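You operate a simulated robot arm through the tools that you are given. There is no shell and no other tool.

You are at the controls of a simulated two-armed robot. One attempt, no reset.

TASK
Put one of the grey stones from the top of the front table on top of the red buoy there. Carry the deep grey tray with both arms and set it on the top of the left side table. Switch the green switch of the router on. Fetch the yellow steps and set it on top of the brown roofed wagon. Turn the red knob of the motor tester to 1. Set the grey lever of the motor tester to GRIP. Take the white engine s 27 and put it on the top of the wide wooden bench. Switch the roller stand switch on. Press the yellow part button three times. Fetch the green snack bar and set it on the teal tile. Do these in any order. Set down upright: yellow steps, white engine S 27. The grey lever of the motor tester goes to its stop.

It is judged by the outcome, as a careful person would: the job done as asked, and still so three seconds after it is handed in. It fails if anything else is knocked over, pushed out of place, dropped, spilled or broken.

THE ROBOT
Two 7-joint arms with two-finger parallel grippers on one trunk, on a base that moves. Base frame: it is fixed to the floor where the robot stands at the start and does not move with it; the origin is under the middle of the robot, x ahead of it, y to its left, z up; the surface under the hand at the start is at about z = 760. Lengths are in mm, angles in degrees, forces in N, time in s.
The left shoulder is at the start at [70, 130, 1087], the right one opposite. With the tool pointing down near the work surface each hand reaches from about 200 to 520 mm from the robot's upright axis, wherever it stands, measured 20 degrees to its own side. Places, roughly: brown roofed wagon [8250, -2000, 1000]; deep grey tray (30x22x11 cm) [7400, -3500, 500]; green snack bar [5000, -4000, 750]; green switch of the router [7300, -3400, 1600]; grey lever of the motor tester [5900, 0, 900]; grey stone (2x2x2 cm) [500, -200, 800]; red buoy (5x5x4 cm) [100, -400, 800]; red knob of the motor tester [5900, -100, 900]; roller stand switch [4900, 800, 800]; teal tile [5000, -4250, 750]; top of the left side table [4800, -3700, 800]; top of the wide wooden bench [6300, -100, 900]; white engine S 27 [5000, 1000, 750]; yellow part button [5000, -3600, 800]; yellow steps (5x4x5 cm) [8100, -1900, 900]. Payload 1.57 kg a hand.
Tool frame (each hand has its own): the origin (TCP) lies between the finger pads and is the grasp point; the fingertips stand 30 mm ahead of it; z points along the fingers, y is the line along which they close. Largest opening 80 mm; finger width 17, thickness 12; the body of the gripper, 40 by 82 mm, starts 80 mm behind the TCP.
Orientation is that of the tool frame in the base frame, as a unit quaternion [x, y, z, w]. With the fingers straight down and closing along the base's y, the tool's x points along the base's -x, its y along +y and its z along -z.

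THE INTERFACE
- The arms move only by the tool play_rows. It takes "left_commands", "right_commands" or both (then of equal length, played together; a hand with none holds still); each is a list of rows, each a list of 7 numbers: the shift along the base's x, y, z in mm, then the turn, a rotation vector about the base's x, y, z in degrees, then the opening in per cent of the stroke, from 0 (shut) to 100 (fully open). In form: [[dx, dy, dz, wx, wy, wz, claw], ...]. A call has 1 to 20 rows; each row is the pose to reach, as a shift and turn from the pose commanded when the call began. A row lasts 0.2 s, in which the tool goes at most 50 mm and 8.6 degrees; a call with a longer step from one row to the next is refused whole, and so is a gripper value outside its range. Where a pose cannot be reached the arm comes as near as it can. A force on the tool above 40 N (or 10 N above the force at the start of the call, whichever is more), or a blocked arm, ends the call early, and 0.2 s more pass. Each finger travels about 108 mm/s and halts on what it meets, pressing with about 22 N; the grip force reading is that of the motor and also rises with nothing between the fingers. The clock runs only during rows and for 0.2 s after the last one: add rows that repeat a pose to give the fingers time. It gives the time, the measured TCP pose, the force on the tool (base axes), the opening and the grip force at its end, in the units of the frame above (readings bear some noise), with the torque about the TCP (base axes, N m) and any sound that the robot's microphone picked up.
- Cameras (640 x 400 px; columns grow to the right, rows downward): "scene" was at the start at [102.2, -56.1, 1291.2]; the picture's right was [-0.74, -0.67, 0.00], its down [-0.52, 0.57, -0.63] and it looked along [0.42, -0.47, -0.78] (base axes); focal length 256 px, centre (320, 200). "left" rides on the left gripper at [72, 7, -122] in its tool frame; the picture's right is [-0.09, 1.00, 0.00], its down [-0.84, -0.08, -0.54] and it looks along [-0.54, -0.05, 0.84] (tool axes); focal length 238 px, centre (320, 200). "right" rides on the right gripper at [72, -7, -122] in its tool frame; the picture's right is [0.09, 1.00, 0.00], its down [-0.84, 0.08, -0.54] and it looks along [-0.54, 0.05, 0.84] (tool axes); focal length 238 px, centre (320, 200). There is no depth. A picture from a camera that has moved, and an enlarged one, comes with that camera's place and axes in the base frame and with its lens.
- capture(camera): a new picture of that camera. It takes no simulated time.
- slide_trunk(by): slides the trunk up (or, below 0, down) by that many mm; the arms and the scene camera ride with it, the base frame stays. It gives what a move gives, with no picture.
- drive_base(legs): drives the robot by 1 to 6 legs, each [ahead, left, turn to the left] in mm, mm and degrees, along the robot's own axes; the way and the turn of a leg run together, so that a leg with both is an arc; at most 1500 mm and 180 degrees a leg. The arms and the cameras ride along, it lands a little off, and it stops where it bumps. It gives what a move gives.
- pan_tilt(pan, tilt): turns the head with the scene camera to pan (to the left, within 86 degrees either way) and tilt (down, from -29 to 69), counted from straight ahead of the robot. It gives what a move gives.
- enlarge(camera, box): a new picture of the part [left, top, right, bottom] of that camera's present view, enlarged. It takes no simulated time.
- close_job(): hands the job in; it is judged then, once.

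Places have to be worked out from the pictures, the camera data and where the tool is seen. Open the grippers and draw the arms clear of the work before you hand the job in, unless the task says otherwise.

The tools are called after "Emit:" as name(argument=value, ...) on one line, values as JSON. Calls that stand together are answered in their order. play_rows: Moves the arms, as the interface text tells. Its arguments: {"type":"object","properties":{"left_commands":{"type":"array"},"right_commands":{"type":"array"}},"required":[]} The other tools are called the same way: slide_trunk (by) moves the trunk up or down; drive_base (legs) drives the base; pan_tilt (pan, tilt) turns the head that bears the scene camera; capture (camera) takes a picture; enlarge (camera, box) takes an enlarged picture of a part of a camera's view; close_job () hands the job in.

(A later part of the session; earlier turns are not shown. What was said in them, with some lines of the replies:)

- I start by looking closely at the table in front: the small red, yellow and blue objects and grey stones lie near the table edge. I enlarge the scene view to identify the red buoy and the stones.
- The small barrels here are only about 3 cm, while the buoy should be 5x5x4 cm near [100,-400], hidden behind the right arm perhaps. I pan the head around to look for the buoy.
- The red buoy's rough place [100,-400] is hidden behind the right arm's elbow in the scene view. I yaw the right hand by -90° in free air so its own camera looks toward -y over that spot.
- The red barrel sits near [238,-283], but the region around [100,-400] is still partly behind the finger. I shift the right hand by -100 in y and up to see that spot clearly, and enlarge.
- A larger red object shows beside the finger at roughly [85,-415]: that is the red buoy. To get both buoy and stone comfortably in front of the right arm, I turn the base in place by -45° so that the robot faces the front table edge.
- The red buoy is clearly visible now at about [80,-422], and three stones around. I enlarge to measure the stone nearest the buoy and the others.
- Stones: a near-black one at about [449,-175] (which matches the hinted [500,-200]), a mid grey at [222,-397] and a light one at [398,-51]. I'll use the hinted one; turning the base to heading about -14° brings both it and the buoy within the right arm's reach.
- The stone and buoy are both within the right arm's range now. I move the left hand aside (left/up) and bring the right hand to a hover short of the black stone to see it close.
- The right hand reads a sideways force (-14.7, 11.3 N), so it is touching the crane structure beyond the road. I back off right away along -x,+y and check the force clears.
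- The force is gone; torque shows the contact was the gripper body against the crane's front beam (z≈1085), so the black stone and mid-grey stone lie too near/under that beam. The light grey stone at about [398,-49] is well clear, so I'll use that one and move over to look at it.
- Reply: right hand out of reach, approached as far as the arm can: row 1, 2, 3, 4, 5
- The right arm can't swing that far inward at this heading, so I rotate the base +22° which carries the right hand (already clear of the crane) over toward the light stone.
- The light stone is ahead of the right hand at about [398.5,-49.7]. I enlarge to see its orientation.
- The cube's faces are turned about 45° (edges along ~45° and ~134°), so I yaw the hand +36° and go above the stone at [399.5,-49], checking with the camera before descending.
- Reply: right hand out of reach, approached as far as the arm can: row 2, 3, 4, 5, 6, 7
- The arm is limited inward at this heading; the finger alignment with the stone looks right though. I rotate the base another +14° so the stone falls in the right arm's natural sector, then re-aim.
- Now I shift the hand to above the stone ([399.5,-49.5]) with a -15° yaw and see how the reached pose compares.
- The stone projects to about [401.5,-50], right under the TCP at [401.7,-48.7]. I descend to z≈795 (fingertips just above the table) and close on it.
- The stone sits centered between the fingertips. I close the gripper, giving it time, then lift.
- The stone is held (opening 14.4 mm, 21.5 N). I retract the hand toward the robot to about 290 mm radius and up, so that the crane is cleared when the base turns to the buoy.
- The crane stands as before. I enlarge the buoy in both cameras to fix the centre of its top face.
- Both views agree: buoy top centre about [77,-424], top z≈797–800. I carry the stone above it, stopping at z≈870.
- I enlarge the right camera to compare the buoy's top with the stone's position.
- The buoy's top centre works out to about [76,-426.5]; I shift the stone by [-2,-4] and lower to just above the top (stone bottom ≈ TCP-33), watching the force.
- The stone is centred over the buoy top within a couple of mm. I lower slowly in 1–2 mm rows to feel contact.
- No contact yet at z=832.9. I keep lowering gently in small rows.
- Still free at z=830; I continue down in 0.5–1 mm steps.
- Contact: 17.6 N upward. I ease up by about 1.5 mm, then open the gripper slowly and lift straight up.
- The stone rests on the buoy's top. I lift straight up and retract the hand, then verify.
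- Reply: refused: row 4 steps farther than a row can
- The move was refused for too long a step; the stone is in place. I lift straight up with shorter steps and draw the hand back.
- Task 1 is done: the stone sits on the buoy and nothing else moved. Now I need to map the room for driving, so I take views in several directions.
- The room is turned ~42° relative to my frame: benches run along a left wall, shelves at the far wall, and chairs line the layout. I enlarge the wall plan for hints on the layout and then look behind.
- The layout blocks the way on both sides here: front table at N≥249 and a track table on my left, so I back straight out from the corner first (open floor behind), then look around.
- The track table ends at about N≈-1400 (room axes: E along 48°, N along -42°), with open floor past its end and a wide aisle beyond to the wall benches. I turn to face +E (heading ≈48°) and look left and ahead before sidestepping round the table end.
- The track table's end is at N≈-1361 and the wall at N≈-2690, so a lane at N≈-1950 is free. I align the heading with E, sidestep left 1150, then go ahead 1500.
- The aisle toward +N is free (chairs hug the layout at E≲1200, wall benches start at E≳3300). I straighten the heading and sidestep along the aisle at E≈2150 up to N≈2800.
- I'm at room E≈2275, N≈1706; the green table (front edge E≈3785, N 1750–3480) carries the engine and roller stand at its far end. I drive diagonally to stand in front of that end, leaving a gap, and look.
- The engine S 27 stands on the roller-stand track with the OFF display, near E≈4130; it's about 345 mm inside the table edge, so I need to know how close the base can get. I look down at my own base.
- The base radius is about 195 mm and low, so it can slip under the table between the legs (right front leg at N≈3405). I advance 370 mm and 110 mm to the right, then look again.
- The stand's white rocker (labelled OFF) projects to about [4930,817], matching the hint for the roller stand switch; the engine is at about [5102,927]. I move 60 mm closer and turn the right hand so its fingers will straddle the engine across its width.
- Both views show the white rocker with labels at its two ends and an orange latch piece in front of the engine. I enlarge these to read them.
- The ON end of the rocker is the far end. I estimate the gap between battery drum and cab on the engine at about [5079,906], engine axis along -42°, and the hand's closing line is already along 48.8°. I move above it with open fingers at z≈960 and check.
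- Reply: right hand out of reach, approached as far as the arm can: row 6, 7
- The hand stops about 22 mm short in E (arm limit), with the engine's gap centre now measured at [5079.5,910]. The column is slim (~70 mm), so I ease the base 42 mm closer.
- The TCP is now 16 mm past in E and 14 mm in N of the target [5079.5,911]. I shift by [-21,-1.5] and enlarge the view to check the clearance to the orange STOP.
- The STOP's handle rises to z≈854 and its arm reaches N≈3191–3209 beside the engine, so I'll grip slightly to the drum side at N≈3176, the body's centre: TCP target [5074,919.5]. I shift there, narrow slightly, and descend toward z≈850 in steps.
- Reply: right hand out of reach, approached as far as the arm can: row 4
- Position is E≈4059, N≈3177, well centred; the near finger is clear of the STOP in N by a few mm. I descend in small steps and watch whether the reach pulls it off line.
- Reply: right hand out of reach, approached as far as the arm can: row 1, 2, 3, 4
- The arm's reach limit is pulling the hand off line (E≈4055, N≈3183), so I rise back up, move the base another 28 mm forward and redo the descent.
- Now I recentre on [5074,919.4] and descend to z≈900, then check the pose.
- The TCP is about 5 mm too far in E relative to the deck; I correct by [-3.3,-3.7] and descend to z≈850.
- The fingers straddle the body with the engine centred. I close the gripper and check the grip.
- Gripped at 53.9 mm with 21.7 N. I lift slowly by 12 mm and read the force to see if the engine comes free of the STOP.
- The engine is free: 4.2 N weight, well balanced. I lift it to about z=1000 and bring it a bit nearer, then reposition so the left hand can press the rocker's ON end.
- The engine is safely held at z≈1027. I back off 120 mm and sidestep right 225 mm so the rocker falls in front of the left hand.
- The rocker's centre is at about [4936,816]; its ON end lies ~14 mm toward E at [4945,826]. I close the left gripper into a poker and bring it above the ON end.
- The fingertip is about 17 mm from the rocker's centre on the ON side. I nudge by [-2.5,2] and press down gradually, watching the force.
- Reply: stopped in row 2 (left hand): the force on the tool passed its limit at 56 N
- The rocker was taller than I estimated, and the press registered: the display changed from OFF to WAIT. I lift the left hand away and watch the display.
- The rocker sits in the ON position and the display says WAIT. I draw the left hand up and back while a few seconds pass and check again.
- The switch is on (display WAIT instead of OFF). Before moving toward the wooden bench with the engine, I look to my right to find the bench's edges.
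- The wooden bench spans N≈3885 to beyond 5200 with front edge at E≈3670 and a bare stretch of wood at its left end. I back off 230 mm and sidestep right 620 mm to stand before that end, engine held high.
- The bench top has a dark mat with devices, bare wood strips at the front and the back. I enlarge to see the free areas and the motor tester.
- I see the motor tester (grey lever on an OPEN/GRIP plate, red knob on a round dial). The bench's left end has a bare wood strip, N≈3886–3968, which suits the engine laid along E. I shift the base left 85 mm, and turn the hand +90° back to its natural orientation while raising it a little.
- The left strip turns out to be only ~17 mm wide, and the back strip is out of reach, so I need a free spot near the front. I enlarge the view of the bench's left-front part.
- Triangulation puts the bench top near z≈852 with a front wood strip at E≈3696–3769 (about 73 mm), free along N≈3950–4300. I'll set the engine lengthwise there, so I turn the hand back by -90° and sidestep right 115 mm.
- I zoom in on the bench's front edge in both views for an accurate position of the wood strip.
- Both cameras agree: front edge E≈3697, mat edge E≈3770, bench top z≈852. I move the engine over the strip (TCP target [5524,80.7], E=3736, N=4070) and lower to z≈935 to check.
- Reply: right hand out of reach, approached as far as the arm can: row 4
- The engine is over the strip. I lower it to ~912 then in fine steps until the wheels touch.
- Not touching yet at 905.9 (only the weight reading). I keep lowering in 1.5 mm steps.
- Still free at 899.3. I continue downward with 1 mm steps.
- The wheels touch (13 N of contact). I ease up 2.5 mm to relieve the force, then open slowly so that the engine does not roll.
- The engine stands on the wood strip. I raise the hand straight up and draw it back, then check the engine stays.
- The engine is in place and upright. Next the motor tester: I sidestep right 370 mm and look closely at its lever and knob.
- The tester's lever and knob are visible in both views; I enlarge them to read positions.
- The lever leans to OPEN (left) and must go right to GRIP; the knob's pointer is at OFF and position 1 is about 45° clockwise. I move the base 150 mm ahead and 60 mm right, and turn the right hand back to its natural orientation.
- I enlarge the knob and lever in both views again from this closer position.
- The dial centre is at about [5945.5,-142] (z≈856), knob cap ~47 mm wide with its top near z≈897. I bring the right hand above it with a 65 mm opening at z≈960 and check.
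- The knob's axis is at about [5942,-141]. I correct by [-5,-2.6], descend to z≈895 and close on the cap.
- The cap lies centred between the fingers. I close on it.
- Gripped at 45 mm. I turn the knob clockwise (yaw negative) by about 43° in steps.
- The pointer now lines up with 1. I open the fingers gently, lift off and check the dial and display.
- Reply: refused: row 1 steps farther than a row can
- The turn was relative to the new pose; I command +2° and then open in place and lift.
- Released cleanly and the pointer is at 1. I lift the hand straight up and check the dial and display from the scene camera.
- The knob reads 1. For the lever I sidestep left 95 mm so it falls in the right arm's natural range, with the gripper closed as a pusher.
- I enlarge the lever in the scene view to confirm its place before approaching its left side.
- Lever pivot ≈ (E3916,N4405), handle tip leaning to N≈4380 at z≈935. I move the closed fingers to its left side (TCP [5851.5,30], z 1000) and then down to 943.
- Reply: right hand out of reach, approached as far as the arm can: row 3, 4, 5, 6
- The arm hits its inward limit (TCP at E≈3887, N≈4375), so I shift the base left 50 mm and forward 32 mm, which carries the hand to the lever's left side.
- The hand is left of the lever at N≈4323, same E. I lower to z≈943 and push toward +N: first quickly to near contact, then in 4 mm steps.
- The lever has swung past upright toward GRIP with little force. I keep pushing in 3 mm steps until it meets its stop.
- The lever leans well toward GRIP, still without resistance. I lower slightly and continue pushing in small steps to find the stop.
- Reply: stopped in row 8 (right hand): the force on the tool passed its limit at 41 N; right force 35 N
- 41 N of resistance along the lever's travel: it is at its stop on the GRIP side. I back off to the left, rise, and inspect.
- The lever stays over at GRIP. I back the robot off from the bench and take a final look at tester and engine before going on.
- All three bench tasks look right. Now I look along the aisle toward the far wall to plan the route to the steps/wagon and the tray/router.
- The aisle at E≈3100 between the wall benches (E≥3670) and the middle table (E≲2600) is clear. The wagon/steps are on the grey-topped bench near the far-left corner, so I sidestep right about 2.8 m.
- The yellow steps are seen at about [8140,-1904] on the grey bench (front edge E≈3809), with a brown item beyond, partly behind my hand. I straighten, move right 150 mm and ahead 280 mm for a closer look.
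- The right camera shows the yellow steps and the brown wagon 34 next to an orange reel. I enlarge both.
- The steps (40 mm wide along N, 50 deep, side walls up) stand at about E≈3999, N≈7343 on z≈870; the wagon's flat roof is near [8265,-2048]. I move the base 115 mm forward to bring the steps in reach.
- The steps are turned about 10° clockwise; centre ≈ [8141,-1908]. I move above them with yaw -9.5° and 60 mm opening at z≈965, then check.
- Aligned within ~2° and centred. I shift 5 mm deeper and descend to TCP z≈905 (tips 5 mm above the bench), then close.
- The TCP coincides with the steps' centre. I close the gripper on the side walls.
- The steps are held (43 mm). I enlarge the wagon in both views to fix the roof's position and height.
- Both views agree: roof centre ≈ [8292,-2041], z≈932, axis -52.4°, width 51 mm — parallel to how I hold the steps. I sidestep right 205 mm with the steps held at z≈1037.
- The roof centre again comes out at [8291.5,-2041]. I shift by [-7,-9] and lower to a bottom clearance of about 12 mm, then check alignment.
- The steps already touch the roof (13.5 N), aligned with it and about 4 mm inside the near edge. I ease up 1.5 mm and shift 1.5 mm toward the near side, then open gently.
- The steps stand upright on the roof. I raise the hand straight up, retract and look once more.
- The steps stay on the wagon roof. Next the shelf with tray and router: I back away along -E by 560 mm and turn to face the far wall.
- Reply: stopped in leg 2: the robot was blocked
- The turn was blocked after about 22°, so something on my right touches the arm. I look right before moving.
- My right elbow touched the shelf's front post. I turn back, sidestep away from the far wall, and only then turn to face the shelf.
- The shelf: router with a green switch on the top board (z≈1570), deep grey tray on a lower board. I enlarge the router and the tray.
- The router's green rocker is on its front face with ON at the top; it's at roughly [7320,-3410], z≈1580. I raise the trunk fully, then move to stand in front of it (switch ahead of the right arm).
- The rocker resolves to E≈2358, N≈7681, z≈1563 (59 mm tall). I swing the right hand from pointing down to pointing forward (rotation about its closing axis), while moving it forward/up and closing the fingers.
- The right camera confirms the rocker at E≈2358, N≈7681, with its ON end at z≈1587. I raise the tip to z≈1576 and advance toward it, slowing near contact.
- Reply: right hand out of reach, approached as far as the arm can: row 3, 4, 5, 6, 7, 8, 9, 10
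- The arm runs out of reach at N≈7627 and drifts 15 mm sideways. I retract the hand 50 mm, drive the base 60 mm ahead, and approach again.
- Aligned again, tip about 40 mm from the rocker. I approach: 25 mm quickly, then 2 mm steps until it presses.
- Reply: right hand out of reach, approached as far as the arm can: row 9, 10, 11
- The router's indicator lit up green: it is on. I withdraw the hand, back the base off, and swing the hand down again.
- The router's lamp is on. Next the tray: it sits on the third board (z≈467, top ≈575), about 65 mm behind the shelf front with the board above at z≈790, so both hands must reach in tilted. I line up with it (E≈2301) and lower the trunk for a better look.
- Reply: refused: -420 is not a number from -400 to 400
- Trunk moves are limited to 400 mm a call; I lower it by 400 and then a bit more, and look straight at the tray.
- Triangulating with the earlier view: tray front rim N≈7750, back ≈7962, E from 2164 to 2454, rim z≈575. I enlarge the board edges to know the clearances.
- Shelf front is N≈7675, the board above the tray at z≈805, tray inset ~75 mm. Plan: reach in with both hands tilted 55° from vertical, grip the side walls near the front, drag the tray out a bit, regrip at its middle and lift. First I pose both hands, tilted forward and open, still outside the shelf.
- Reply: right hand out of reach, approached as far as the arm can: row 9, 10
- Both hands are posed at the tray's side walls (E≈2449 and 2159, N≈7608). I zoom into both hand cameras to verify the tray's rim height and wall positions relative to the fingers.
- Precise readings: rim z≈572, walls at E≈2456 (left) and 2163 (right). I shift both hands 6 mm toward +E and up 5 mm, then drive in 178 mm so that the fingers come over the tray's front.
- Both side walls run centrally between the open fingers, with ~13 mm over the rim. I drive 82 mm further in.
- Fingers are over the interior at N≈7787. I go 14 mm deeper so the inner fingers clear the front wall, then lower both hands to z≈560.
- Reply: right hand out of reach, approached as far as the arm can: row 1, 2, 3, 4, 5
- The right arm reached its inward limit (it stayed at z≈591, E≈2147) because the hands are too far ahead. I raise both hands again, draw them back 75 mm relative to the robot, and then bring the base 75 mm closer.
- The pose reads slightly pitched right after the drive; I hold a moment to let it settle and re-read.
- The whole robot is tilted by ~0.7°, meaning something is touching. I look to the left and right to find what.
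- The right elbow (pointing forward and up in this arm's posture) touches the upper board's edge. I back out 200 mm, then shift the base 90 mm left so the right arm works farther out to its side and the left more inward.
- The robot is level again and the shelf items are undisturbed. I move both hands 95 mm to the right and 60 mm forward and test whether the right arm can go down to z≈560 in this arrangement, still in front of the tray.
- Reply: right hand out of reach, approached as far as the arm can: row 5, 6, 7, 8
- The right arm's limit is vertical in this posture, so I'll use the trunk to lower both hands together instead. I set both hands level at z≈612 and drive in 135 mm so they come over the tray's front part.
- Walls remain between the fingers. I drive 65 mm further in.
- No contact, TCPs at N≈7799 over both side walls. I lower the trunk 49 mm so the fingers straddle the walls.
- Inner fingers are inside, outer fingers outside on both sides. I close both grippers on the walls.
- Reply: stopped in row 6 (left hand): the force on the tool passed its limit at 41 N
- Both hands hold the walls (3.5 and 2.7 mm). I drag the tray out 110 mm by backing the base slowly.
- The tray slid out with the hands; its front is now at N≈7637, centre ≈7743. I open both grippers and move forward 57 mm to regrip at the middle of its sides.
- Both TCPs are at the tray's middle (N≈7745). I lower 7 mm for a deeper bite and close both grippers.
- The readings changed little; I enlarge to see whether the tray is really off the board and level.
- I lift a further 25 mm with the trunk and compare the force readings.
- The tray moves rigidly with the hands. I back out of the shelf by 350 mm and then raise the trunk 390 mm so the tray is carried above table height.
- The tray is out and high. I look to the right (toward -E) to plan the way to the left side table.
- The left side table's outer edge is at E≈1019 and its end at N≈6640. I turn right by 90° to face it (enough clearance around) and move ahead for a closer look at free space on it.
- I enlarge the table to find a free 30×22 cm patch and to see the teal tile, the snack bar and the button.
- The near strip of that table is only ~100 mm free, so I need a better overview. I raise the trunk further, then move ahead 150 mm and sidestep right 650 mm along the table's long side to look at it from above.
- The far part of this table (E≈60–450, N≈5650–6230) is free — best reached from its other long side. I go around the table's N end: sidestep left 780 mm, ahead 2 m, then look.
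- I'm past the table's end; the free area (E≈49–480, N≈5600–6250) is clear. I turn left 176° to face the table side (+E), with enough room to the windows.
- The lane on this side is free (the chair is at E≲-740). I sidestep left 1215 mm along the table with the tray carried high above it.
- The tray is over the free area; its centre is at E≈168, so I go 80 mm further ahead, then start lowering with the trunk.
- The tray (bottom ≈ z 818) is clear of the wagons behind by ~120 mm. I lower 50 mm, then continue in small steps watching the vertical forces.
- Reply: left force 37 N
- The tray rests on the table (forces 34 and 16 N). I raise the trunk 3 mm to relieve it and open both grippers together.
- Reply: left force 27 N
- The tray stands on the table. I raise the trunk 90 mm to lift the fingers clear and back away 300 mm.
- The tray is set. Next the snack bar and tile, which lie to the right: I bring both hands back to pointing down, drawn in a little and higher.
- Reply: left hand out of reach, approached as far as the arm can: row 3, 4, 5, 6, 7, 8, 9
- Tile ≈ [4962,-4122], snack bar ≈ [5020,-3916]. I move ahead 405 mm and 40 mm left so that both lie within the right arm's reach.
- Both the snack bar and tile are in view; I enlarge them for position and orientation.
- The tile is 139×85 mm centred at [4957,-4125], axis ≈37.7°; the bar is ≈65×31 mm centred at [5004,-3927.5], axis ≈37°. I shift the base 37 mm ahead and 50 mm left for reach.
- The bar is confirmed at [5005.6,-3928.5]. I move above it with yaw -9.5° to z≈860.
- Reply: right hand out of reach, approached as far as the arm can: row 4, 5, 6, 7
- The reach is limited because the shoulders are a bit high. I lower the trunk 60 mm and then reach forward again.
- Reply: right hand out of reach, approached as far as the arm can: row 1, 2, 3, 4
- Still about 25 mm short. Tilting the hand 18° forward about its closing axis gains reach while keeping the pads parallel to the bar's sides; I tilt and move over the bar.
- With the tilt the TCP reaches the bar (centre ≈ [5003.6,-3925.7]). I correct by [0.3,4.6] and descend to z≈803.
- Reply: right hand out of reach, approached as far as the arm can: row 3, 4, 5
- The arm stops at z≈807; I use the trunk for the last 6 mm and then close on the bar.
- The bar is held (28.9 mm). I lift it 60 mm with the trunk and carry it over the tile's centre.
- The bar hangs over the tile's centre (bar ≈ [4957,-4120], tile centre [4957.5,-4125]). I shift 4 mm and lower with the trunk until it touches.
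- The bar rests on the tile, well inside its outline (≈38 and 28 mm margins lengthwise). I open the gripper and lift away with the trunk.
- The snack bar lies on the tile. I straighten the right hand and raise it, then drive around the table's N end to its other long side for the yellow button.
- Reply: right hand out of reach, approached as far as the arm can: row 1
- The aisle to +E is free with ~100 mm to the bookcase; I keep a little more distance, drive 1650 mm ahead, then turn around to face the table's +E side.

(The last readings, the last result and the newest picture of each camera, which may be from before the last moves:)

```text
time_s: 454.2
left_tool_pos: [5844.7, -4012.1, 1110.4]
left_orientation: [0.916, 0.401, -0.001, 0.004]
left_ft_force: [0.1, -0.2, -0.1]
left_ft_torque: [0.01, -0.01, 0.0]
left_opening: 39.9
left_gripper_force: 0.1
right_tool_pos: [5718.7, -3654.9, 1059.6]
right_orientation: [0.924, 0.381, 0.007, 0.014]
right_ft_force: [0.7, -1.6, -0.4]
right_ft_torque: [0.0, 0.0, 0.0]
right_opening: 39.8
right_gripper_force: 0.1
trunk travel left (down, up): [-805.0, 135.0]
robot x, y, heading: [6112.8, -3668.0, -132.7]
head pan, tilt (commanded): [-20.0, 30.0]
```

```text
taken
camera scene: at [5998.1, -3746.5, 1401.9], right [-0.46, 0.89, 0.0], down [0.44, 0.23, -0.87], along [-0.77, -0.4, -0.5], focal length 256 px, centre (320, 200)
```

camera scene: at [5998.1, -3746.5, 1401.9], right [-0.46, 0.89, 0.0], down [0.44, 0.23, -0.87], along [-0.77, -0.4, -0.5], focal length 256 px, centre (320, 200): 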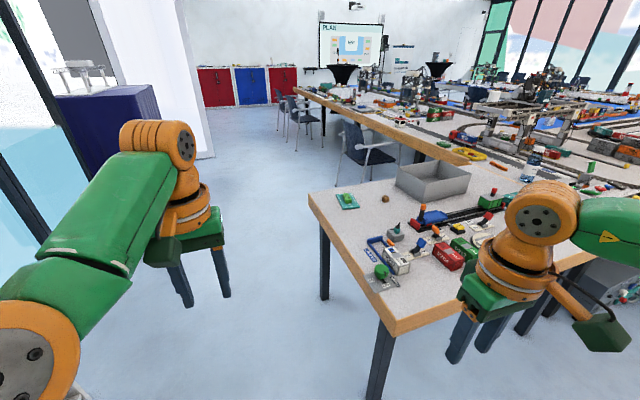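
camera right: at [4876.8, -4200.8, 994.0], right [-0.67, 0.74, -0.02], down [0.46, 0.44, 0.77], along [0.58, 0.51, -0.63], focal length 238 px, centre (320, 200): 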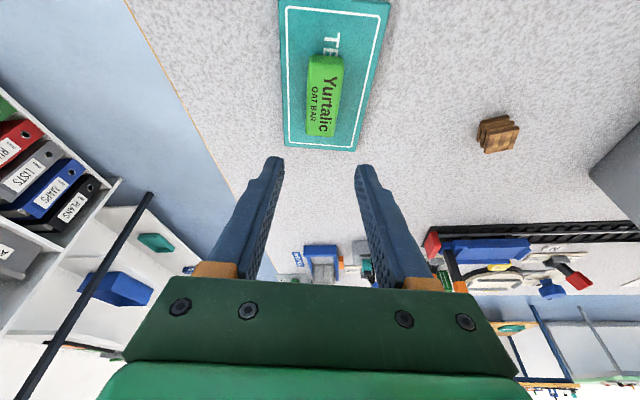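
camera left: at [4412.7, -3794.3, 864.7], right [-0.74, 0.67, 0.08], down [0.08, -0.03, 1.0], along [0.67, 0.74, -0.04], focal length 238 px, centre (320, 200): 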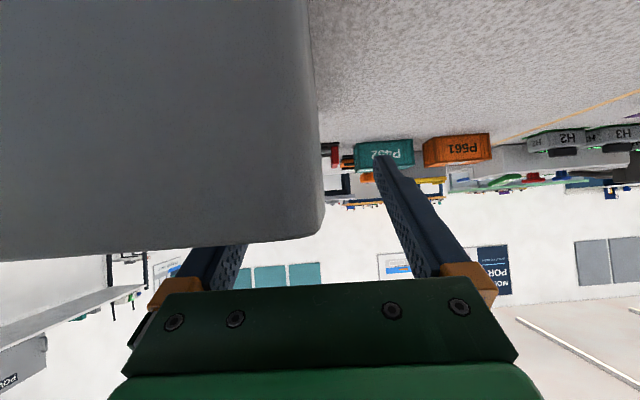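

I see the tray on the table and the bar on the tile. Now I sidestep right 700 mm to come beside the yellow button and look.

Emit:
drive_base(legs=[[0, 0, 1], [0, -700, 0], [150, 0, 0]])

Emit:
pan_tilt(pan=-15, tilt=40)

Emit:
capture(camera="scene")

Emit:
capture(camera="right")

```text
time_s: 459.3
left_tool_pos: [5228.9, -3666.0, 1111.9]
left_orientation: [0.911, 0.413, -0.002, 0.005]
left_ft_force: [0.2, 0.4, 0.2]
left_ft_torque: [0.02, 0.02, 0.03]
left_opening: 40.1
left_gripper_force: 0.1
right_tool_pos: [5094.7, -3312.2, 1061.6]
right_orientation: [0.919, 0.393, 0.005, 0.014]
right_ft_force: [0.6, 0.3, -0.1]
right_ft_torque: [-0.02, 0.04, 0.02]
right_opening: 39.8
right_gripper_force: 0.2
trunk travel left (down, up): [-805.0, 135.0]
robot x, y, heading: [5486.6, -3313.1, -131.0]
head pan, tilt (commanded): [-20.0, 30.0]
```

```text
time_s: 460.1
left_tool_pos: [5228.6, -3668.0, 1110.1]
left_orientation: [0.911, 0.412, 0.0, 0.004]
left_ft_force: [-0.5, 0.5, -0.5]
left_ft_torque: [-0.03, 0.01, 0.03]
left_opening: 40.1
left_gripper_force: 0.1
right_tool_pos: [5093.6, -3314.8, 1059.6]
right_orientation: [0.919, 0.393, 0.007, 0.014]
right_ft_force: [0.6, -0.4, -0.9]
right_ft_torque: [0.01, 0.01, 0.03]
right_opening: 40.1
right_gripper_force: 0.1
trunk travel left (down, up): [-805.0, 135.0]
robot x, y, heading: [5489.4, -3317.0, -131.4]
head pan, tilt (commanded): [-15.0, 40.0]
```

```text
taken
camera scene: at [5384.2, -3400.8, 1386.6], right [-0.56, 0.83, 0.0], down [0.53, 0.36, -0.77], along [-0.64, -0.43, -0.64], focal length 256 px, centre (320, 200)
```

scene: 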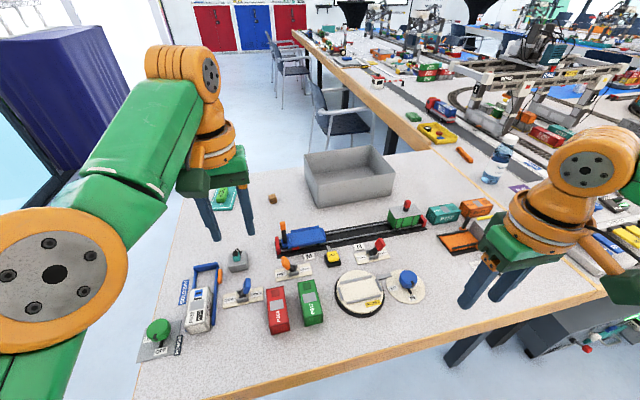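

```text
taken
camera right: at [5136.0, -3253.6, 1181.9], right [0.78, -0.62, 0.03], down [-0.54, -0.65, 0.54], along [-0.32, -0.44, -0.84], focal length 238 px, centre (320, 200)
```

right: 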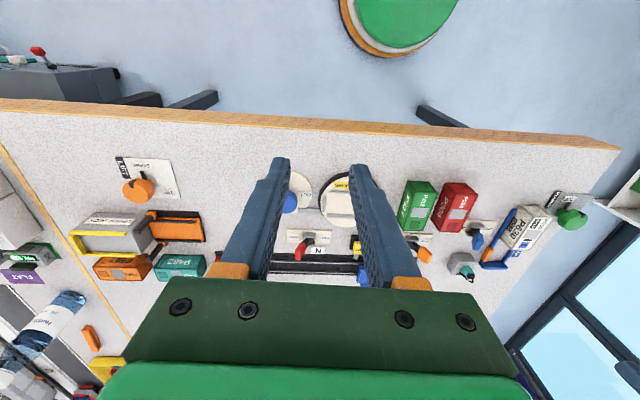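

The yellow button is beside the track at about [4981,-3625]. I enlarge it to check its label and shape.

Emit:
enlarge(camera="scene", box=[270, 220, 430, 330])

Emit:
enlarge(camera="right", box=[280, 150, 460, 290])

```text
3.64 times, centred on (350, 275) of scene
camera zoom: at [5384.2, -3400.8, 1386.6], right [-0.56, 0.83, 0.0], down [0.53, 0.36, -0.77], along [-0.64, -0.43, -0.64], focal length 929 px, centre (211, -73)
```

zoom: 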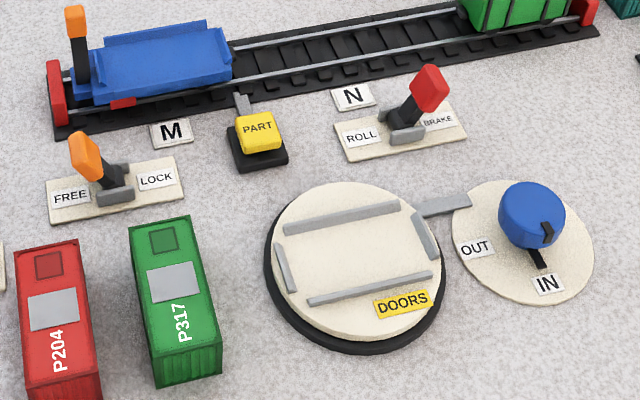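

```text
2.86 times, centred on (370, 220) of right
camera zoom: at [5136.0, -3253.6, 1181.9], right [0.78, -0.62, 0.03], down [-0.54, -0.65, 0.54], along [-0.32, -0.44, -0.84], focal length 681 px, centre (177, 143)
```

zoom: 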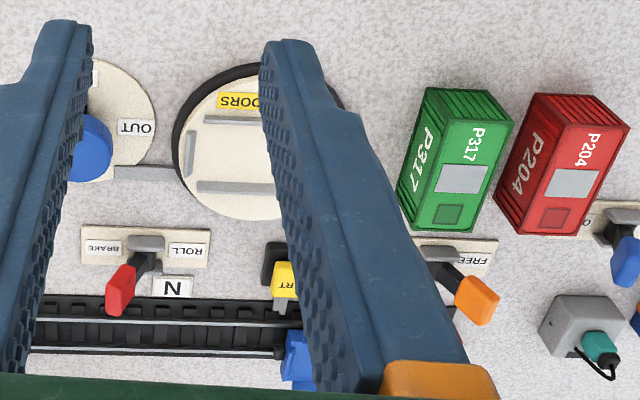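

The yellow block is labelled PART. I lower the trunk 70 mm and move 168 mm ahead so the right hand can reach it.

Emit:
drive_base(legs=[[168, 0, -0.5]])

Emit:
slide_trunk(by=-70)

Emit:
capture(camera="scene")

Emit:
capture(camera="right")

```text
time_s: 461.5
left_tool_pos: [5121.8, -3786.3, 1112.5]
left_orientation: [0.912, 0.411, -0.001, 0.004]
left_ft_force: [0.7, -0.1, 0.5]
left_ft_torque: [-0.03, 0.04, 0.01]
left_opening: 40.0
left_gripper_force: 0.0
right_tool_pos: [4988.0, -3430.7, 1061.3]
right_orientation: [0.921, 0.39, 0.005, 0.015]
right_ft_force: [-0.8, -0.4, -0.2]
right_ft_torque: [-0.04, 0.02, 0.02]
right_opening: 40.1
right_gripper_force: 0.0
trunk travel left (down, up): [-805.0, 135.0]
robot x, y, heading: [5379.1, -3439.5, -131.6]
head pan, tilt (commanded): [-15.0, 40.0]
```

```text
time_s: 462.6
left_tool_pos: [5121.0, -3787.6, 1039.8]
left_orientation: [0.912, 0.411, 0.0, 0.003]
left_ft_force: [0.0, 0.5, -0.2]
left_ft_torque: [0.03, 0.04, -0.01]
left_opening: 40.1
left_gripper_force: 0.1
right_tool_pos: [4986.2, -3432.6, 991.6]
right_orientation: [0.921, 0.39, 0.007, 0.014]
right_ft_force: [0.8, 0.3, 0.3]
right_ft_torque: [-0.02, -0.02, 0.01]
right_opening: 39.7
right_gripper_force: 0.0
trunk travel left (down, up): [-735.0, 205.0]
robot x, y, heading: [5376.2, -3440.0, -131.5]
head pan, tilt (commanded): [-15.0, 40.0]
```

```text
taken
camera scene: at [5277.0, -3521.0, 1316.6], right [-0.55, 0.84, 0.0], down [0.54, 0.35, -0.77], along [-0.64, -0.42, -0.64], focal length 256 px, centre (320, 200)
```

scene: 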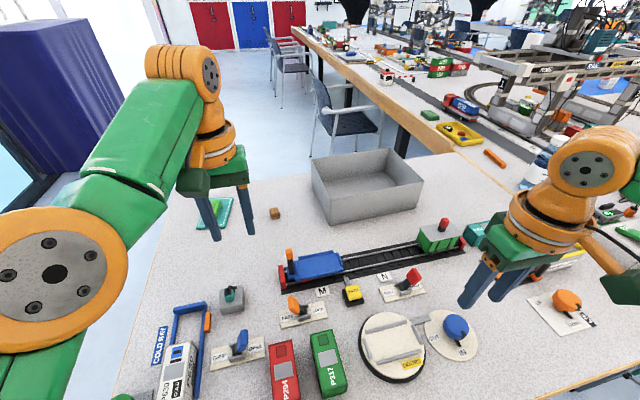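

```text
taken
camera right: at [5029.6, -3372.3, 1112.0], right [0.78, -0.63, 0.03], down [-0.54, -0.64, 0.54], along [-0.32, -0.44, -0.84], focal length 238 px, centre (320, 200)
```

right: 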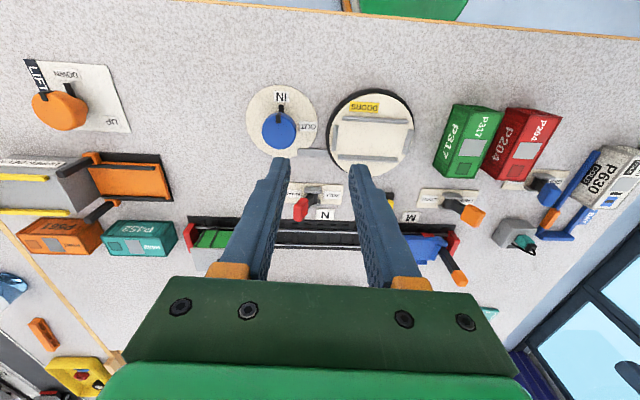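

The button resolves to about [4981,-3628]. I close the right gripper and bring it above the button at z≈890 to check alignment.

Emit:
play_rows(right_commands=[[-1, -35, 0, 0, 0, 0, 20], [-2, -75, 0, 0, 0, 0, 0], [-3, -115, 0, 0, 0, 0, 0], [-5, -155, 0, 0, 0, 0, 0], [-6, -195, -20, 0, 0, 0, 0], [-6, -195, -60, 0, 0, 0, 0], [-6, -195, -100, 0, 0, 0, 0], [-6, -195, -100, 0, 0, 0, 0]])

Emit:
capture(camera="right")

Emit:
enlarge(camera="scene", box=[270, 200, 430, 330])

```text
time_s: 464.4
left_tool_pos: [5119.0, -3786.6, 1040.1]
left_orientation: [0.912, 0.41, 0.0, 0.003]
left_ft_force: [-0.1, -0.3, 0.0]
left_ft_torque: [0.03, 0.02, -0.01]
left_opening: 39.6
left_gripper_force: 0.0
right_tool_pos: [4983.5, -3629.0, 892.1]
right_orientation: [0.921, 0.389, 0.007, 0.015]
right_ft_force: [-0.6, 0.5, 0.7]
right_ft_torque: [-0.02, -0.01, 0.02]
right_opening: 0.0
right_gripper_force: 21.3
trunk travel left (down, up): [-735.0, 205.0]
robot x, y, heading: [5381.2, -3436.1, -131.6]
head pan, tilt (commanded): [-15.0, 40.0]
```

```text
taken
camera right: at [5027.1, -3568.4, 1012.4], right [0.78, -0.63, 0.03], down [-0.54, -0.64, 0.54], along [-0.32, -0.44, -0.84], focal length 238 px, centre (320, 200)
```

right: 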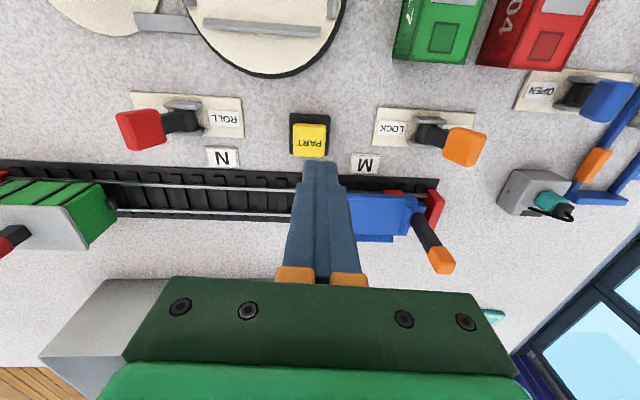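

```text
3.08 times, centred on (350, 265) of scene
camera zoom: at [5276.7, -3521.6, 1316.5], right [-0.55, 0.84, 0.0], down [0.54, 0.35, -0.77], along [-0.64, -0.42, -0.64], focal length 786 px, centre (228, 0)
```

zoom: 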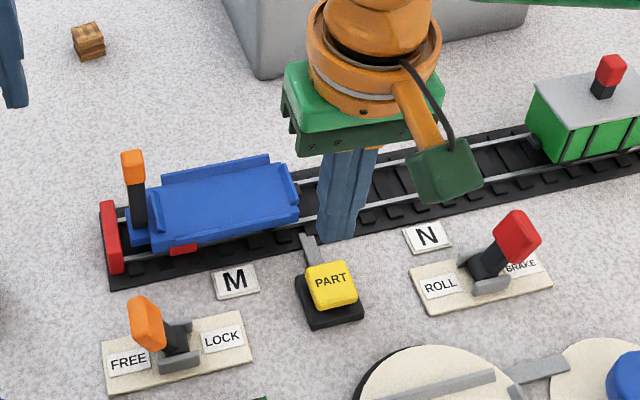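

The fingertip is ~6 mm off the button's centre ([4978,-3626.5]). I correct by [-5,2.5] and press: down to near contact, then in 2 mm rows.

Emit:
play_rows(right_commands=[[-5, 2.5, -15, 0, 0, 0, 0], [-5, 2.5, -35, 0, 0, 0, 0], [-5, 2.5, -50, 0, 0, 0, 0], [-5, 2.5, -55, 0, 0, 0, 0], [-5, 2.5, -58, 0, 0, 0, 0], [-5, 2.5, -60, 0, 0, 0, 0], [-5, 2.5, -62, 0, 0, 0, 0], [-5, 2.5, -64, 0, 0, 0, 0], [-5, 2.5, -66, 0, 0, 0, 0], [-5, 2.5, -68, 0, 0, 0, 0]])

Emit:
enlarge(camera="right", box=[220, 80, 420, 220])

```text
time_s: 466.6
left_tool_pos: [5119.5, -3786.7, 1040.7]
left_orientation: [0.912, 0.411, 0.0, 0.003]
left_ft_force: [-0.7, 0.4, -0.2]
left_ft_torque: [0.01, -0.02, 0.0]
left_opening: 40.0
left_gripper_force: 0.1
right_tool_pos: [4981.5, -3609.5, 840.4]
right_orientation: [0.921, 0.39, 0.006, 0.014]
right_ft_force: [0.2, 0.4, -0.3]
right_ft_torque: [-0.04, -0.01, -0.04]
right_opening: 0.1
right_gripper_force: 21.5
right hand out of reach, approached as far as the arm can: row 2, 3, 4, 5, 6, 7, 8, 9, 10
trunk travel left (down, up): [-735.0, 205.0]
robot x, y, heading: [5381.5, -3440.9, -131.5]
head pan, tilt (commanded): [-15.0, 40.0]
```

```text
2.86 times, centred on (320, 150) of right
camera zoom: at [5023.3, -3548.2, 961.2], right [0.78, -0.63, 0.03], down [-0.54, -0.64, 0.54], along [-0.32, -0.44, -0.84], focal length 681 px, centre (320, 343)
```

zoom: 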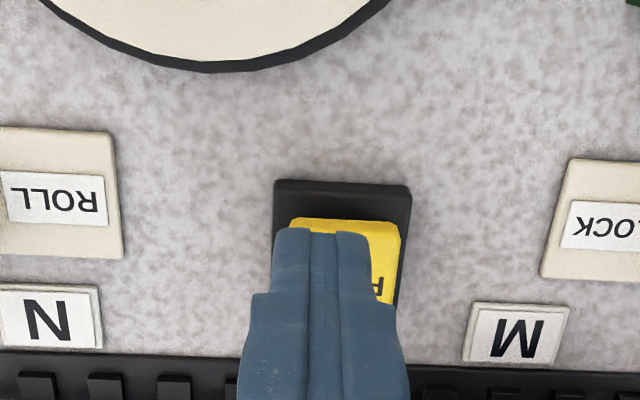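

The arm stopped at z≈840 by its inward limit, without contact. I lift, shift the base 60 mm left and 12 mm ahead, and try again.

Emit:
play_rows(right_commands=[[0, 0, 20, 0, 0, 0, 0], [0, 0, 45, 0, 0, 0, 0]])

Emit:
drive_base(legs=[[14, 62, 0]])

Emit:
capture(camera="right")

```text
time_s: 467.2
left_tool_pos: [5121.2, -3787.5, 1041.3]
left_orientation: [0.912, 0.41, 0.0, 0.004]
left_ft_force: [0.0, 0.2, -1.8]
left_ft_torque: [0.02, -0.02, -0.02]
left_opening: 39.9
left_gripper_force: 0.0
right_tool_pos: [4978.6, -3608.4, 884.3]
right_orientation: [0.921, 0.39, 0.008, 0.014]
right_ft_force: [-0.4, -0.4, 0.6]
right_ft_torque: [-0.01, -0.02, -0.03]
right_opening: 0.2
right_gripper_force: 21.2
trunk travel left (down, up): [-735.0, 205.0]
robot x, y, heading: [5377.5, -3439.7, -131.6]
head pan, tilt (commanded): [-15.0, 40.0]
```

```text
time_s: 468.2
left_tool_pos: [5154.9, -3835.7, 1041.0]
left_orientation: [0.912, 0.41, 0.0, 0.006]
left_ft_force: [0.1, -0.9, 0.9]
left_ft_torque: [-0.01, -0.01, 0.03]
left_opening: 40.0
left_gripper_force: 0.0
right_tool_pos: [5013.4, -3657.5, 883.8]
right_orientation: [0.921, 0.389, 0.008, 0.016]
right_ft_force: [0.3, 0.1, -0.3]
right_ft_torque: [0.01, 0.0, 0.0]
right_opening: 0.0
right_gripper_force: 21.5
trunk travel left (down, up): [-735.0, 205.0]
robot x, y, heading: [5418.2, -3488.8, -131.6]
head pan, tilt (commanded): [-15.0, 40.0]
```

```text
taken
camera right: at [5056.4, -3597.2, 1005.6], right [0.78, -0.63, 0.03], down [-0.54, -0.64, 0.54], along [-0.32, -0.44, -0.84], focal length 238 px, centre (320, 200)
```

right: 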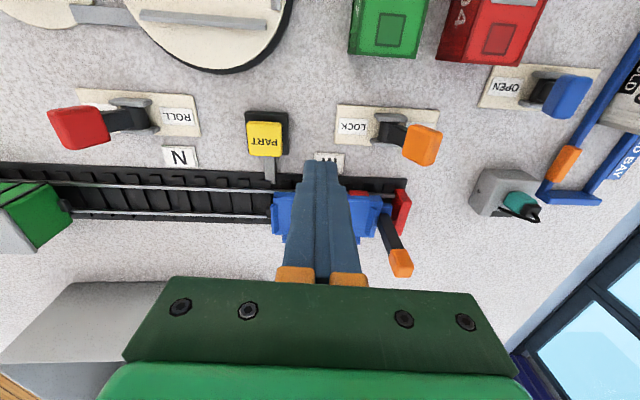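

Now the button lies at [-35,+31.5] from the TCP. I move over it and press down gradually.

Emit:
play_rows(right_commands=[[-18, 16, 0, 0, 0, 0, 0], [-35.4, 31.5, 0, 0, 0, 0, 0], [-35.4, 31.5, -20, 0, 0, 0, 0], [-35.4, 31.5, -40, 0, 0, 0, 0], [-35.4, 31.5, -47, 0, 0, 0, 0], [-35.4, 31.5, -50, 0, 0, 0, 0], [-35.4, 31.5, -52, 0, 0, 0, 0], [-35.4, 31.5, -54, 0, 0, 0, 0], [-35.4, 31.5, -56, 0, 0, 0, 0], [-35.4, 31.5, -58, 0, 0, 0, 0], [-35.4, 31.5, -60, 0, 0, 0, 0]])

Emit:
enlarge(camera="right", box=[220, 80, 420, 220])

```text
time_s: 470.6
left_tool_pos: [5157.2, -3840.0, 1041.8]
left_orientation: [0.912, 0.41, 0.0, 0.004]
left_ft_force: [-0.5, 0.8, -0.3]
left_ft_torque: [0.02, 0.01, -0.02]
left_opening: 40.1
left_gripper_force: 0.1
right_tool_pos: [4981.3, -3628.0, 824.9]
right_orientation: [0.921, 0.39, 0.007, 0.014]
right_ft_force: [0.3, 0.0, 0.1]
right_ft_torque: [0.0, 0.02, 0.02]
right_opening: 0.0
right_gripper_force: 22.2
trunk travel left (down, up): [-735.0, 205.0]
robot x, y, heading: [5416.4, -3492.1, -131.5]
head pan, tilt (commanded): [-15.0, 40.0]
```

```text
2.86 times, centred on (320, 150) of right
camera zoom: at [5023.4, -3568.1, 946.1], right [0.78, -0.63, 0.03], down [-0.54, -0.64, 0.54], along [-0.32, -0.44, -0.84], focal length 681 px, centre (320, 343)
```

zoom: 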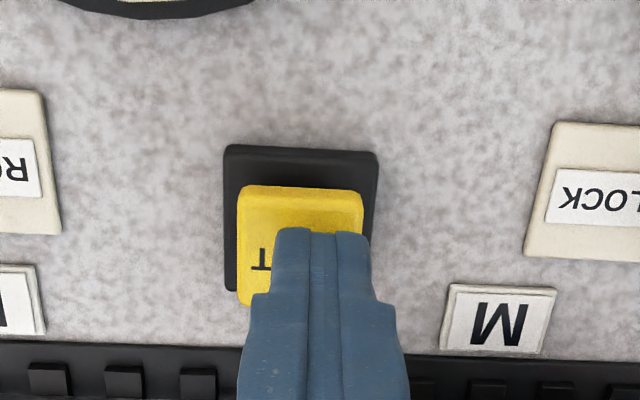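

No contact yet; the tip is ~5 mm right of the button's centre. I shift by [-3.8,3.1] and continue down in 2 mm rows.

Emit:
play_rows(right_commands=[[-3.8, 3.1, 0, 0, 0, 0, 0], [-3.8, 3.1, -2, 0, 0, 0, 0], [-3.8, 3.1, -4, 0, 0, 0, 0], [-3.8, 3.1, -6, 0, 0, 0, 0], [-3.8, 3.1, -8, 0, 0, 0, 0], [-3.8, 3.1, -10, 0, 0, 0, 0]])

Emit:
enlarge(camera="right", box=[220, 80, 420, 220])

```text
time_s: 472.0
left_tool_pos: [5157.6, -3839.7, 1041.2]
left_orientation: [0.912, 0.41, 0.0, 0.004]
left_ft_force: [0.3, 0.3, 0.8]
left_ft_torque: [-0.02, -0.01, 0.01]
left_opening: 39.8
left_gripper_force: 0.1
right_tool_pos: [4975.9, -3624.3, 815.2]
right_orientation: [0.921, 0.39, 0.007, 0.013]
right_ft_force: [1.2, 0.4, 1.3]
right_ft_torque: [0.0, -0.07, -0.03]
right_opening: 0.0
right_gripper_force: 21.4
trunk travel left (down, up): [-735.0, 205.0]
robot x, y, heading: [5422.8, -3492.1, -131.8]
head pan, tilt (commanded): [-15.0, 40.0]
```

```text
2.86 times, centred on (320, 150) of right
camera zoom: at [5018.9, -3565.2, 936.0], right [0.78, -0.63, 0.03], down [-0.54, -0.64, 0.54], along [-0.32, -0.44, -0.84], focal length 681 px, centre (320, 343)
```

zoom: 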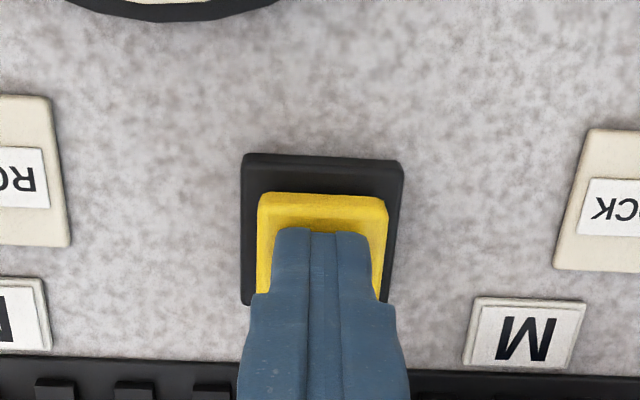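

A light contact (1.3 N) begins at z≈815. I press further in small rows, watching for force and a click.

Emit:
play_rows(right_commands=[[0, 0, -1.5, 0, 0, 0, 0], [0, 0, -3, 0, 0, 0, 0], [0, 0, -4.5, 0, 0, 0, 0]])

Emit:
enlarge(camera="scene", box=[270, 200, 430, 330])

```text
time_s: 472.8
left_tool_pos: [5156.9, -3839.2, 1040.6]
left_orientation: [0.912, 0.41, -0.001, 0.004]
left_ft_force: [-0.6, 0.0, 1.3]
left_ft_torque: [0.05, -0.03, 0.0]
left_opening: 40.0
left_gripper_force: 0.1
right_tool_pos: [4976.1, -3625.2, 810.8]
right_orientation: [0.92, 0.39, 0.007, 0.014]
right_ft_force: [0.2, 0.5, 1.9]
right_ft_torque: [0.06, -0.01, -0.04]
right_opening: 0.1
right_gripper_force: 21.9
trunk travel left (down, up): [-735.0, 205.0]
robot x, y, heading: [5418.7, -3489.0, -131.6]
head pan, tilt (commanded): [-15.0, 40.0]
heard: click
```

```text
3.08 times, centred on (350, 265) of scene
camera zoom: at [5315.1, -3572.8, 1316.6], right [-0.55, 0.84, 0.0], down [0.54, 0.35, -0.77], along [-0.64, -0.42, -0.64], focal length 786 px, centre (228, 0)
```

zoom: 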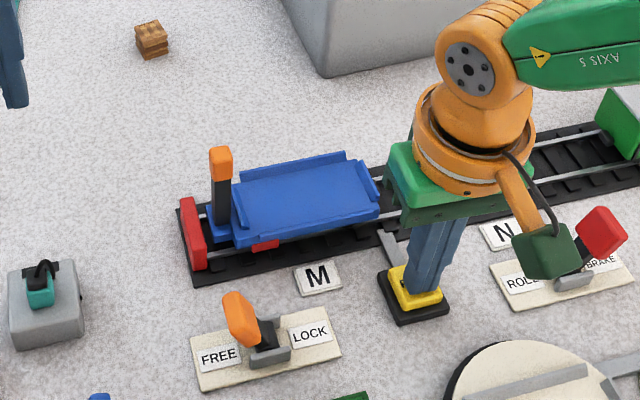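

Press 1: a click was heard. I release fully (17 mm up) and pause.

Emit:
play_rows(right_commands=[[0, 0, 5, 0, 0, 0, 0], [0, 0, 12, 0, 0, 0, 0], [0, 0, 17, 0, 0, 0, 0], [0, 0, 17, 0, 0, 0, 0], [0, 0, 17, 0, 0, 0, 0]])

Emit:
enlarge(camera="right", box=[220, 80, 420, 220])

```text
time_s: 474.0
left_tool_pos: [5157.8, -3839.0, 1040.2]
left_orientation: [0.912, 0.41, 0.0, 0.003]
left_ft_force: [-0.1, -0.4, 0.5]
left_ft_torque: [-0.03, 0.0, -0.05]
left_opening: 40.1
left_gripper_force: 0.0
right_tool_pos: [4977.5, -3626.0, 827.2]
right_orientation: [0.921, 0.39, 0.007, 0.014]
right_ft_force: [-1.1, -0.4, 0.4]
right_ft_torque: [0.01, -0.03, -0.03]
right_opening: 0.0
right_gripper_force: 21.0
trunk travel left (down, up): [-735.0, 205.0]
robot x, y, heading: [5417.2, -3490.6, -131.9]
head pan, tilt (commanded): [-15.0, 40.0]
```

```text
2.86 times, centred on (320, 150) of right
camera zoom: at [5019.1, -3566.0, 947.8], right [0.78, -0.63, 0.03], down [-0.54, -0.64, 0.54], along [-0.32, -0.44, -0.84], focal length 681 px, centre (320, 343)
```

zoom: 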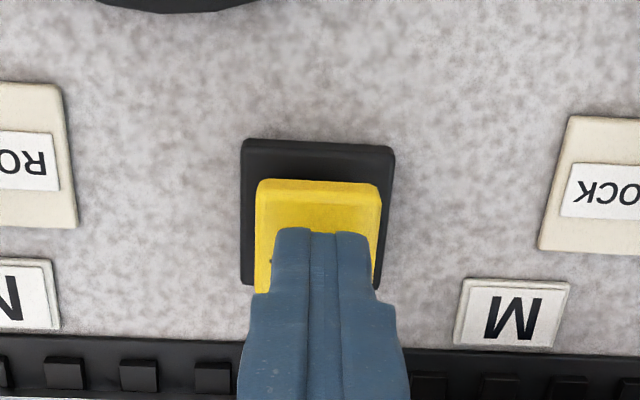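

The button sprang back up, and no extra sound came on release. I press a second time (down 17 mm) and release.

Emit:
play_rows(right_commands=[[0, 0, -5, 0, 0, 0, 0], [0, 0, -9, 0, 0, 0, 0], [0, 0, -12, 0, 0, 0, 0], [0, 0, -14, 0, 0, 0, 0], [0, 0, -16, 0, 0, 0, 0], [0, 0, -17, 0, 0, 0, 0]])

Emit:
play_rows(right_commands=[[0, 0, 5, 0, 0, 0, 0], [0, 0, 12, 0, 0, 0, 0], [0, 0, 17, 0, 0, 0, 0], [0, 0, 17, 0, 0, 0, 0], [0, 0, 17, 0, 0, 0, 0]])

```text
time_s: 475.4
left_tool_pos: [5157.7, -3838.9, 1040.7]
left_orientation: [0.912, 0.41, 0.0, 0.004]
left_ft_force: [0.3, 0.3, 0.3]
left_ft_torque: [0.01, 0.01, 0.02]
left_opening: 40.1
left_gripper_force: 0.0
right_tool_pos: [4976.4, -3625.5, 810.4]
right_orientation: [0.921, 0.389, 0.006, 0.015]
right_ft_force: [0.4, -0.5, 3.1]
right_ft_torque: [0.0, 0.02, 0.01]
right_opening: 0.0
right_gripper_force: 21.9
trunk travel left (down, up): [-735.0, 205.0]
robot x, y, heading: [5416.4, -3491.7, -131.3]
head pan, tilt (commanded): [-15.0, 40.0]
heard: click
```

```text
time_s: 476.6
left_tool_pos: [5156.6, -3839.5, 1040.1]
left_orientation: [0.912, 0.41, -0.001, 0.003]
left_ft_force: [-0.7, 0.2, -0.3]
left_ft_torque: [0.02, 0.01, 0.01]
left_opening: 40.1
left_gripper_force: 0.1
right_tool_pos: [4977.1, -3624.4, 827.8]
right_orientation: [0.921, 0.39, 0.006, 0.015]
right_ft_force: [-0.8, -0.7, 0.5]
right_ft_torque: [-0.02, -0.05, -0.01]
right_opening: 0.1
right_gripper_force: 21.4
trunk travel left (down, up): [-735.0, 205.0]
robot x, y, heading: [5418.3, -3491.2, -131.6]
head pan, tilt (commanded): [-15.0, 40.0]
```

Second click heard and released. Now the third and last press, then up and away.

Emit:
play_rows(right_commands=[[0, 0, -5, 0, 0, 0, 0], [0, 0, -9, 0, 0, 0, 0], [0, 0, -12, 0, 0, 0, 0], [0, 0, -14, 0, 0, 0, 0], [0, 0, -16, 0, 0, 0, 0], [0, 0, -17, 0, 0, 0, 0]])

Emit:
play_rows(right_commands=[[0, 0, 5, 0, 0, 0, 0], [0, 0, 17, 0, 0, 0, 0], [0, 0, 50, 0, 0, 0, 0], [0, 0, 90, 0, 0, 0, 0], [0, 0, 130, 0, 0, 0, 20], [10, 20, 160, 0, 0, 0, 40], [20, 50, 180, 0, 0, 0, 50]])

Emit:
capture(camera="scene")

```text
time_s: 478.0
left_tool_pos: [5156.2, -3838.8, 1039.9]
left_orientation: [0.912, 0.409, 0.0, 0.004]
left_ft_force: [-0.9, 0.1, -0.4]
left_ft_torque: [-0.01, -0.02, 0.01]
left_opening: 40.1
left_gripper_force: 0.0
right_tool_pos: [4978.0, -3623.7, 810.4]
right_orientation: [0.921, 0.389, 0.007, 0.015]
right_ft_force: [-2.1, 1.1, 4.3]
right_ft_torque: [0.04, 0.11, -0.01]
right_opening: 0.0
right_gripper_force: 21.6
trunk travel left (down, up): [-735.0, 205.0]
robot x, y, heading: [5420.8, -3488.5, -132.0]
head pan, tilt (commanded): [-15.0, 40.0]
heard: click
```

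```text
time_s: 479.6
left_tool_pos: [5157.7, -3838.2, 1040.9]
left_orientation: [0.912, 0.41, -0.001, 0.004]
left_ft_force: [-0.5, 0.4, 1.0]
left_ft_torque: [-0.03, -0.02, -0.01]
left_opening: 40.3
left_gripper_force: 0.1
right_tool_pos: [4997.2, -3573.5, 991.9]
right_orientation: [0.921, 0.39, 0.005, 0.014]
right_ft_force: [-0.8, -0.2, -0.5]
right_ft_torque: [-0.01, -0.01, 0.0]
right_opening: 39.9
right_gripper_force: 0.2
trunk travel left (down, up): [-735.0, 205.0]
robot x, y, heading: [5419.8, -3489.7, -131.7]
head pan, tilt (commanded): [-15.0, 40.0]
```

```text
taken
camera scene: at [5315.1, -3571.0, 1316.8], right [-0.55, 0.84, 0.0], down [0.54, 0.35, -0.77], along [-0.64, -0.42, -0.64], focal length 256 px, centre (320, 200)
```

scene: 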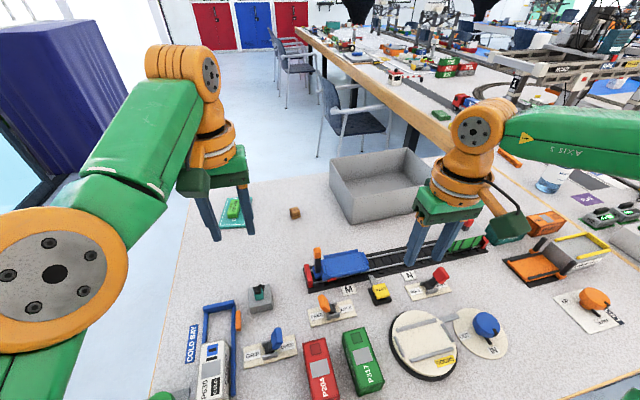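

Third click heard and the button released. I back away from the table, open both grippers fully, and take a last look at tray, bar and tile.

Emit:
drive_base(legs=[[-380, 0, 0]])

Emit:
play_rows(left_commands=[[0, 0, 0, 0, 0, 0, 70], [0, 0, 0, 0, 0, 0, 100], [0, 0, 0, 0, 0, 0, 100]], right_commands=[[0, 0, 0, 0, 0, 0, 70], [0, 0, 0, 0, 0, 0, 100], [0, 0, 0, 0, 0, 0, 100]])

Emit:
pan_tilt(pan=-5, tilt=35)

Emit:
capture(camera="scene")

Emit:
enlarge(camera="scene", box=[230, 90, 470, 240])

```text
time_s: 482.0
left_tool_pos: [5411.3, -3556.8, 1041.0]
left_orientation: [0.91, 0.415, 0.0, 0.004]
left_ft_force: [-0.1, 0.0, 0.1]
left_ft_torque: [0.03, 0.0, 0.01]
left_opening: 40.2
left_gripper_force: 0.1
right_tool_pos: [5250.0, -3292.9, 990.6]
right_orientation: [0.919, 0.394, 0.008, 0.014]
right_ft_force: [0.9, -0.2, -0.8]
right_ft_torque: [0.01, 0.03, 0.01]
right_opening: 39.9
right_gripper_force: 0.0
trunk travel left (down, up): [-735.0, 205.0]
robot x, y, heading: [5670.1, -3206.3, -131.3]
head pan, tilt (commanded): [-15.0, 40.0]
```

```text
time_s: 482.8
left_tool_pos: [5411.6, -3556.4, 1040.8]
left_orientation: [0.91, 0.414, -0.001, 0.004]
left_ft_force: [-0.5, -0.6, -0.7]
left_ft_torque: [-0.01, 0.01, 0.04]
left_opening: 80.1
left_gripper_force: 0.0
right_tool_pos: [5249.2, -3293.0, 990.0]
right_orientation: [0.919, 0.393, 0.008, 0.014]
right_ft_force: [0.2, 1.0, 0.2]
right_ft_torque: [-0.02, 0.02, 0.0]
right_opening: 80.0
right_gripper_force: 0.1
trunk travel left (down, up): [-735.0, 205.0]
robot x, y, heading: [5670.9, -3201.0, -131.2]
head pan, tilt (commanded): [-15.0, 40.0]
```

```text
time_s: 483.5
left_tool_pos: [5412.6, -3554.5, 1041.2]
left_orientation: [0.91, 0.414, 0.0, 0.003]
left_ft_force: [-0.5, 0.9, 0.3]
left_ft_torque: [0.01, 0.01, -0.02]
left_opening: 79.9
left_gripper_force: 0.1
right_tool_pos: [5249.3, -3292.3, 990.6]
right_orientation: [0.92, 0.392, 0.007, 0.014]
right_ft_force: [-0.6, 0.1, -0.5]
right_ft_torque: [-0.01, 0.0, -0.02]
right_opening: 79.9
right_gripper_force: 0.0
trunk travel left (down, up): [-735.0, 205.0]
robot x, y, heading: [5668.8, -3204.9, -131.2]
head pan, tilt (commanded): [-5.0, 35.0]
```

```text
taken
camera scene: at [5574.4, -3302.2, 1324.1], right [-0.69, 0.72, 0.0], down [0.41, 0.4, -0.82], along [-0.59, -0.57, -0.57], focal length 256 px, centre (320, 200)
```

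scene: 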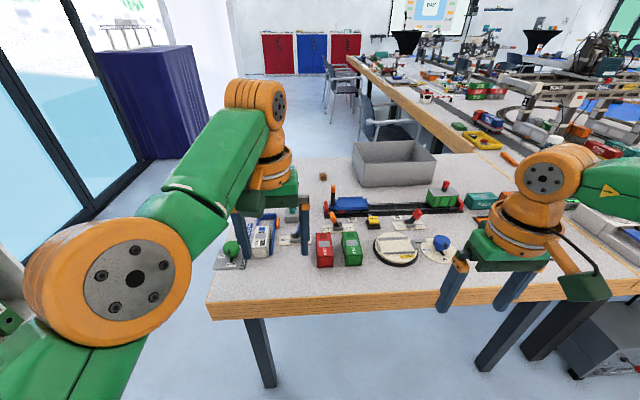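

```text
2.67 times, centred on (350, 165) of scene
camera zoom: at [5574.4, -3302.2, 1324.1], right [-0.69, 0.72, 0.0], down [0.41, 0.4, -0.82], along [-0.59, -0.57, -0.57], focal length 681 px, centre (240, 293)
```

zoom: 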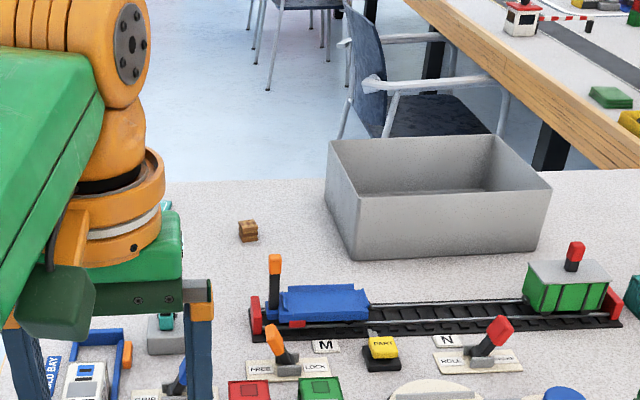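

All ten jobs are done: stone on buoy, tray on the left side table, router on, steps on the wagon, knob at 1, lever at GRIP, engine on the bench, stand switch on, button pressed three times, and bar on the tile. The arms are clear and the grippers open, so I hand in the job.

Emit:
close_job()

```text
The job is handed in.
```

I finished all ten parts of the job and handed it in, with the arms clear and the grippers open. I don't have the judge's result.

| Task | What I saw |
|---|---|
| Grey stone on the red buoy | Resting on the centre of its top |
| Deep grey tray to the left side table | Carried with both arms, standing on free tabletop |
| Router green switch | On; its indicator lit green |
| Yellow steps on the brown wagon | Upright on the roof |
| Motor tester red knob | Pointer at 1 |
| Motor tester grey lever | At GRIP, pushed to its stop (about 41 N) |
| White engine S 27 to the wooden bench | Upright on the bare wood strip at the front |
| Roller stand switch | On; display went from OFF to WAIT |
| Yellow part button | Three presses, a click heard each time |
| Green snack bar on the teal tile | Lying inside the tile's outline |

**Stone:** I took the light grey stone, not the one at your rough position. That one is close beside the crane's front beam, where the hand would have had almost no room.

**Contacts along the way:**
- The right hand touched the crane's front beam early on, with about 19 N, and I backed off at once.
- The right arm touched the shelf post and, later, most likely the edge of an upper shelf board.
- One press on the stand switch spiked to 56 N.

I saw nothing moved or knocked over after any of these. I did not go back at the end to re-check the items in the other parts of the room; I last saw them in place when I finished each one.
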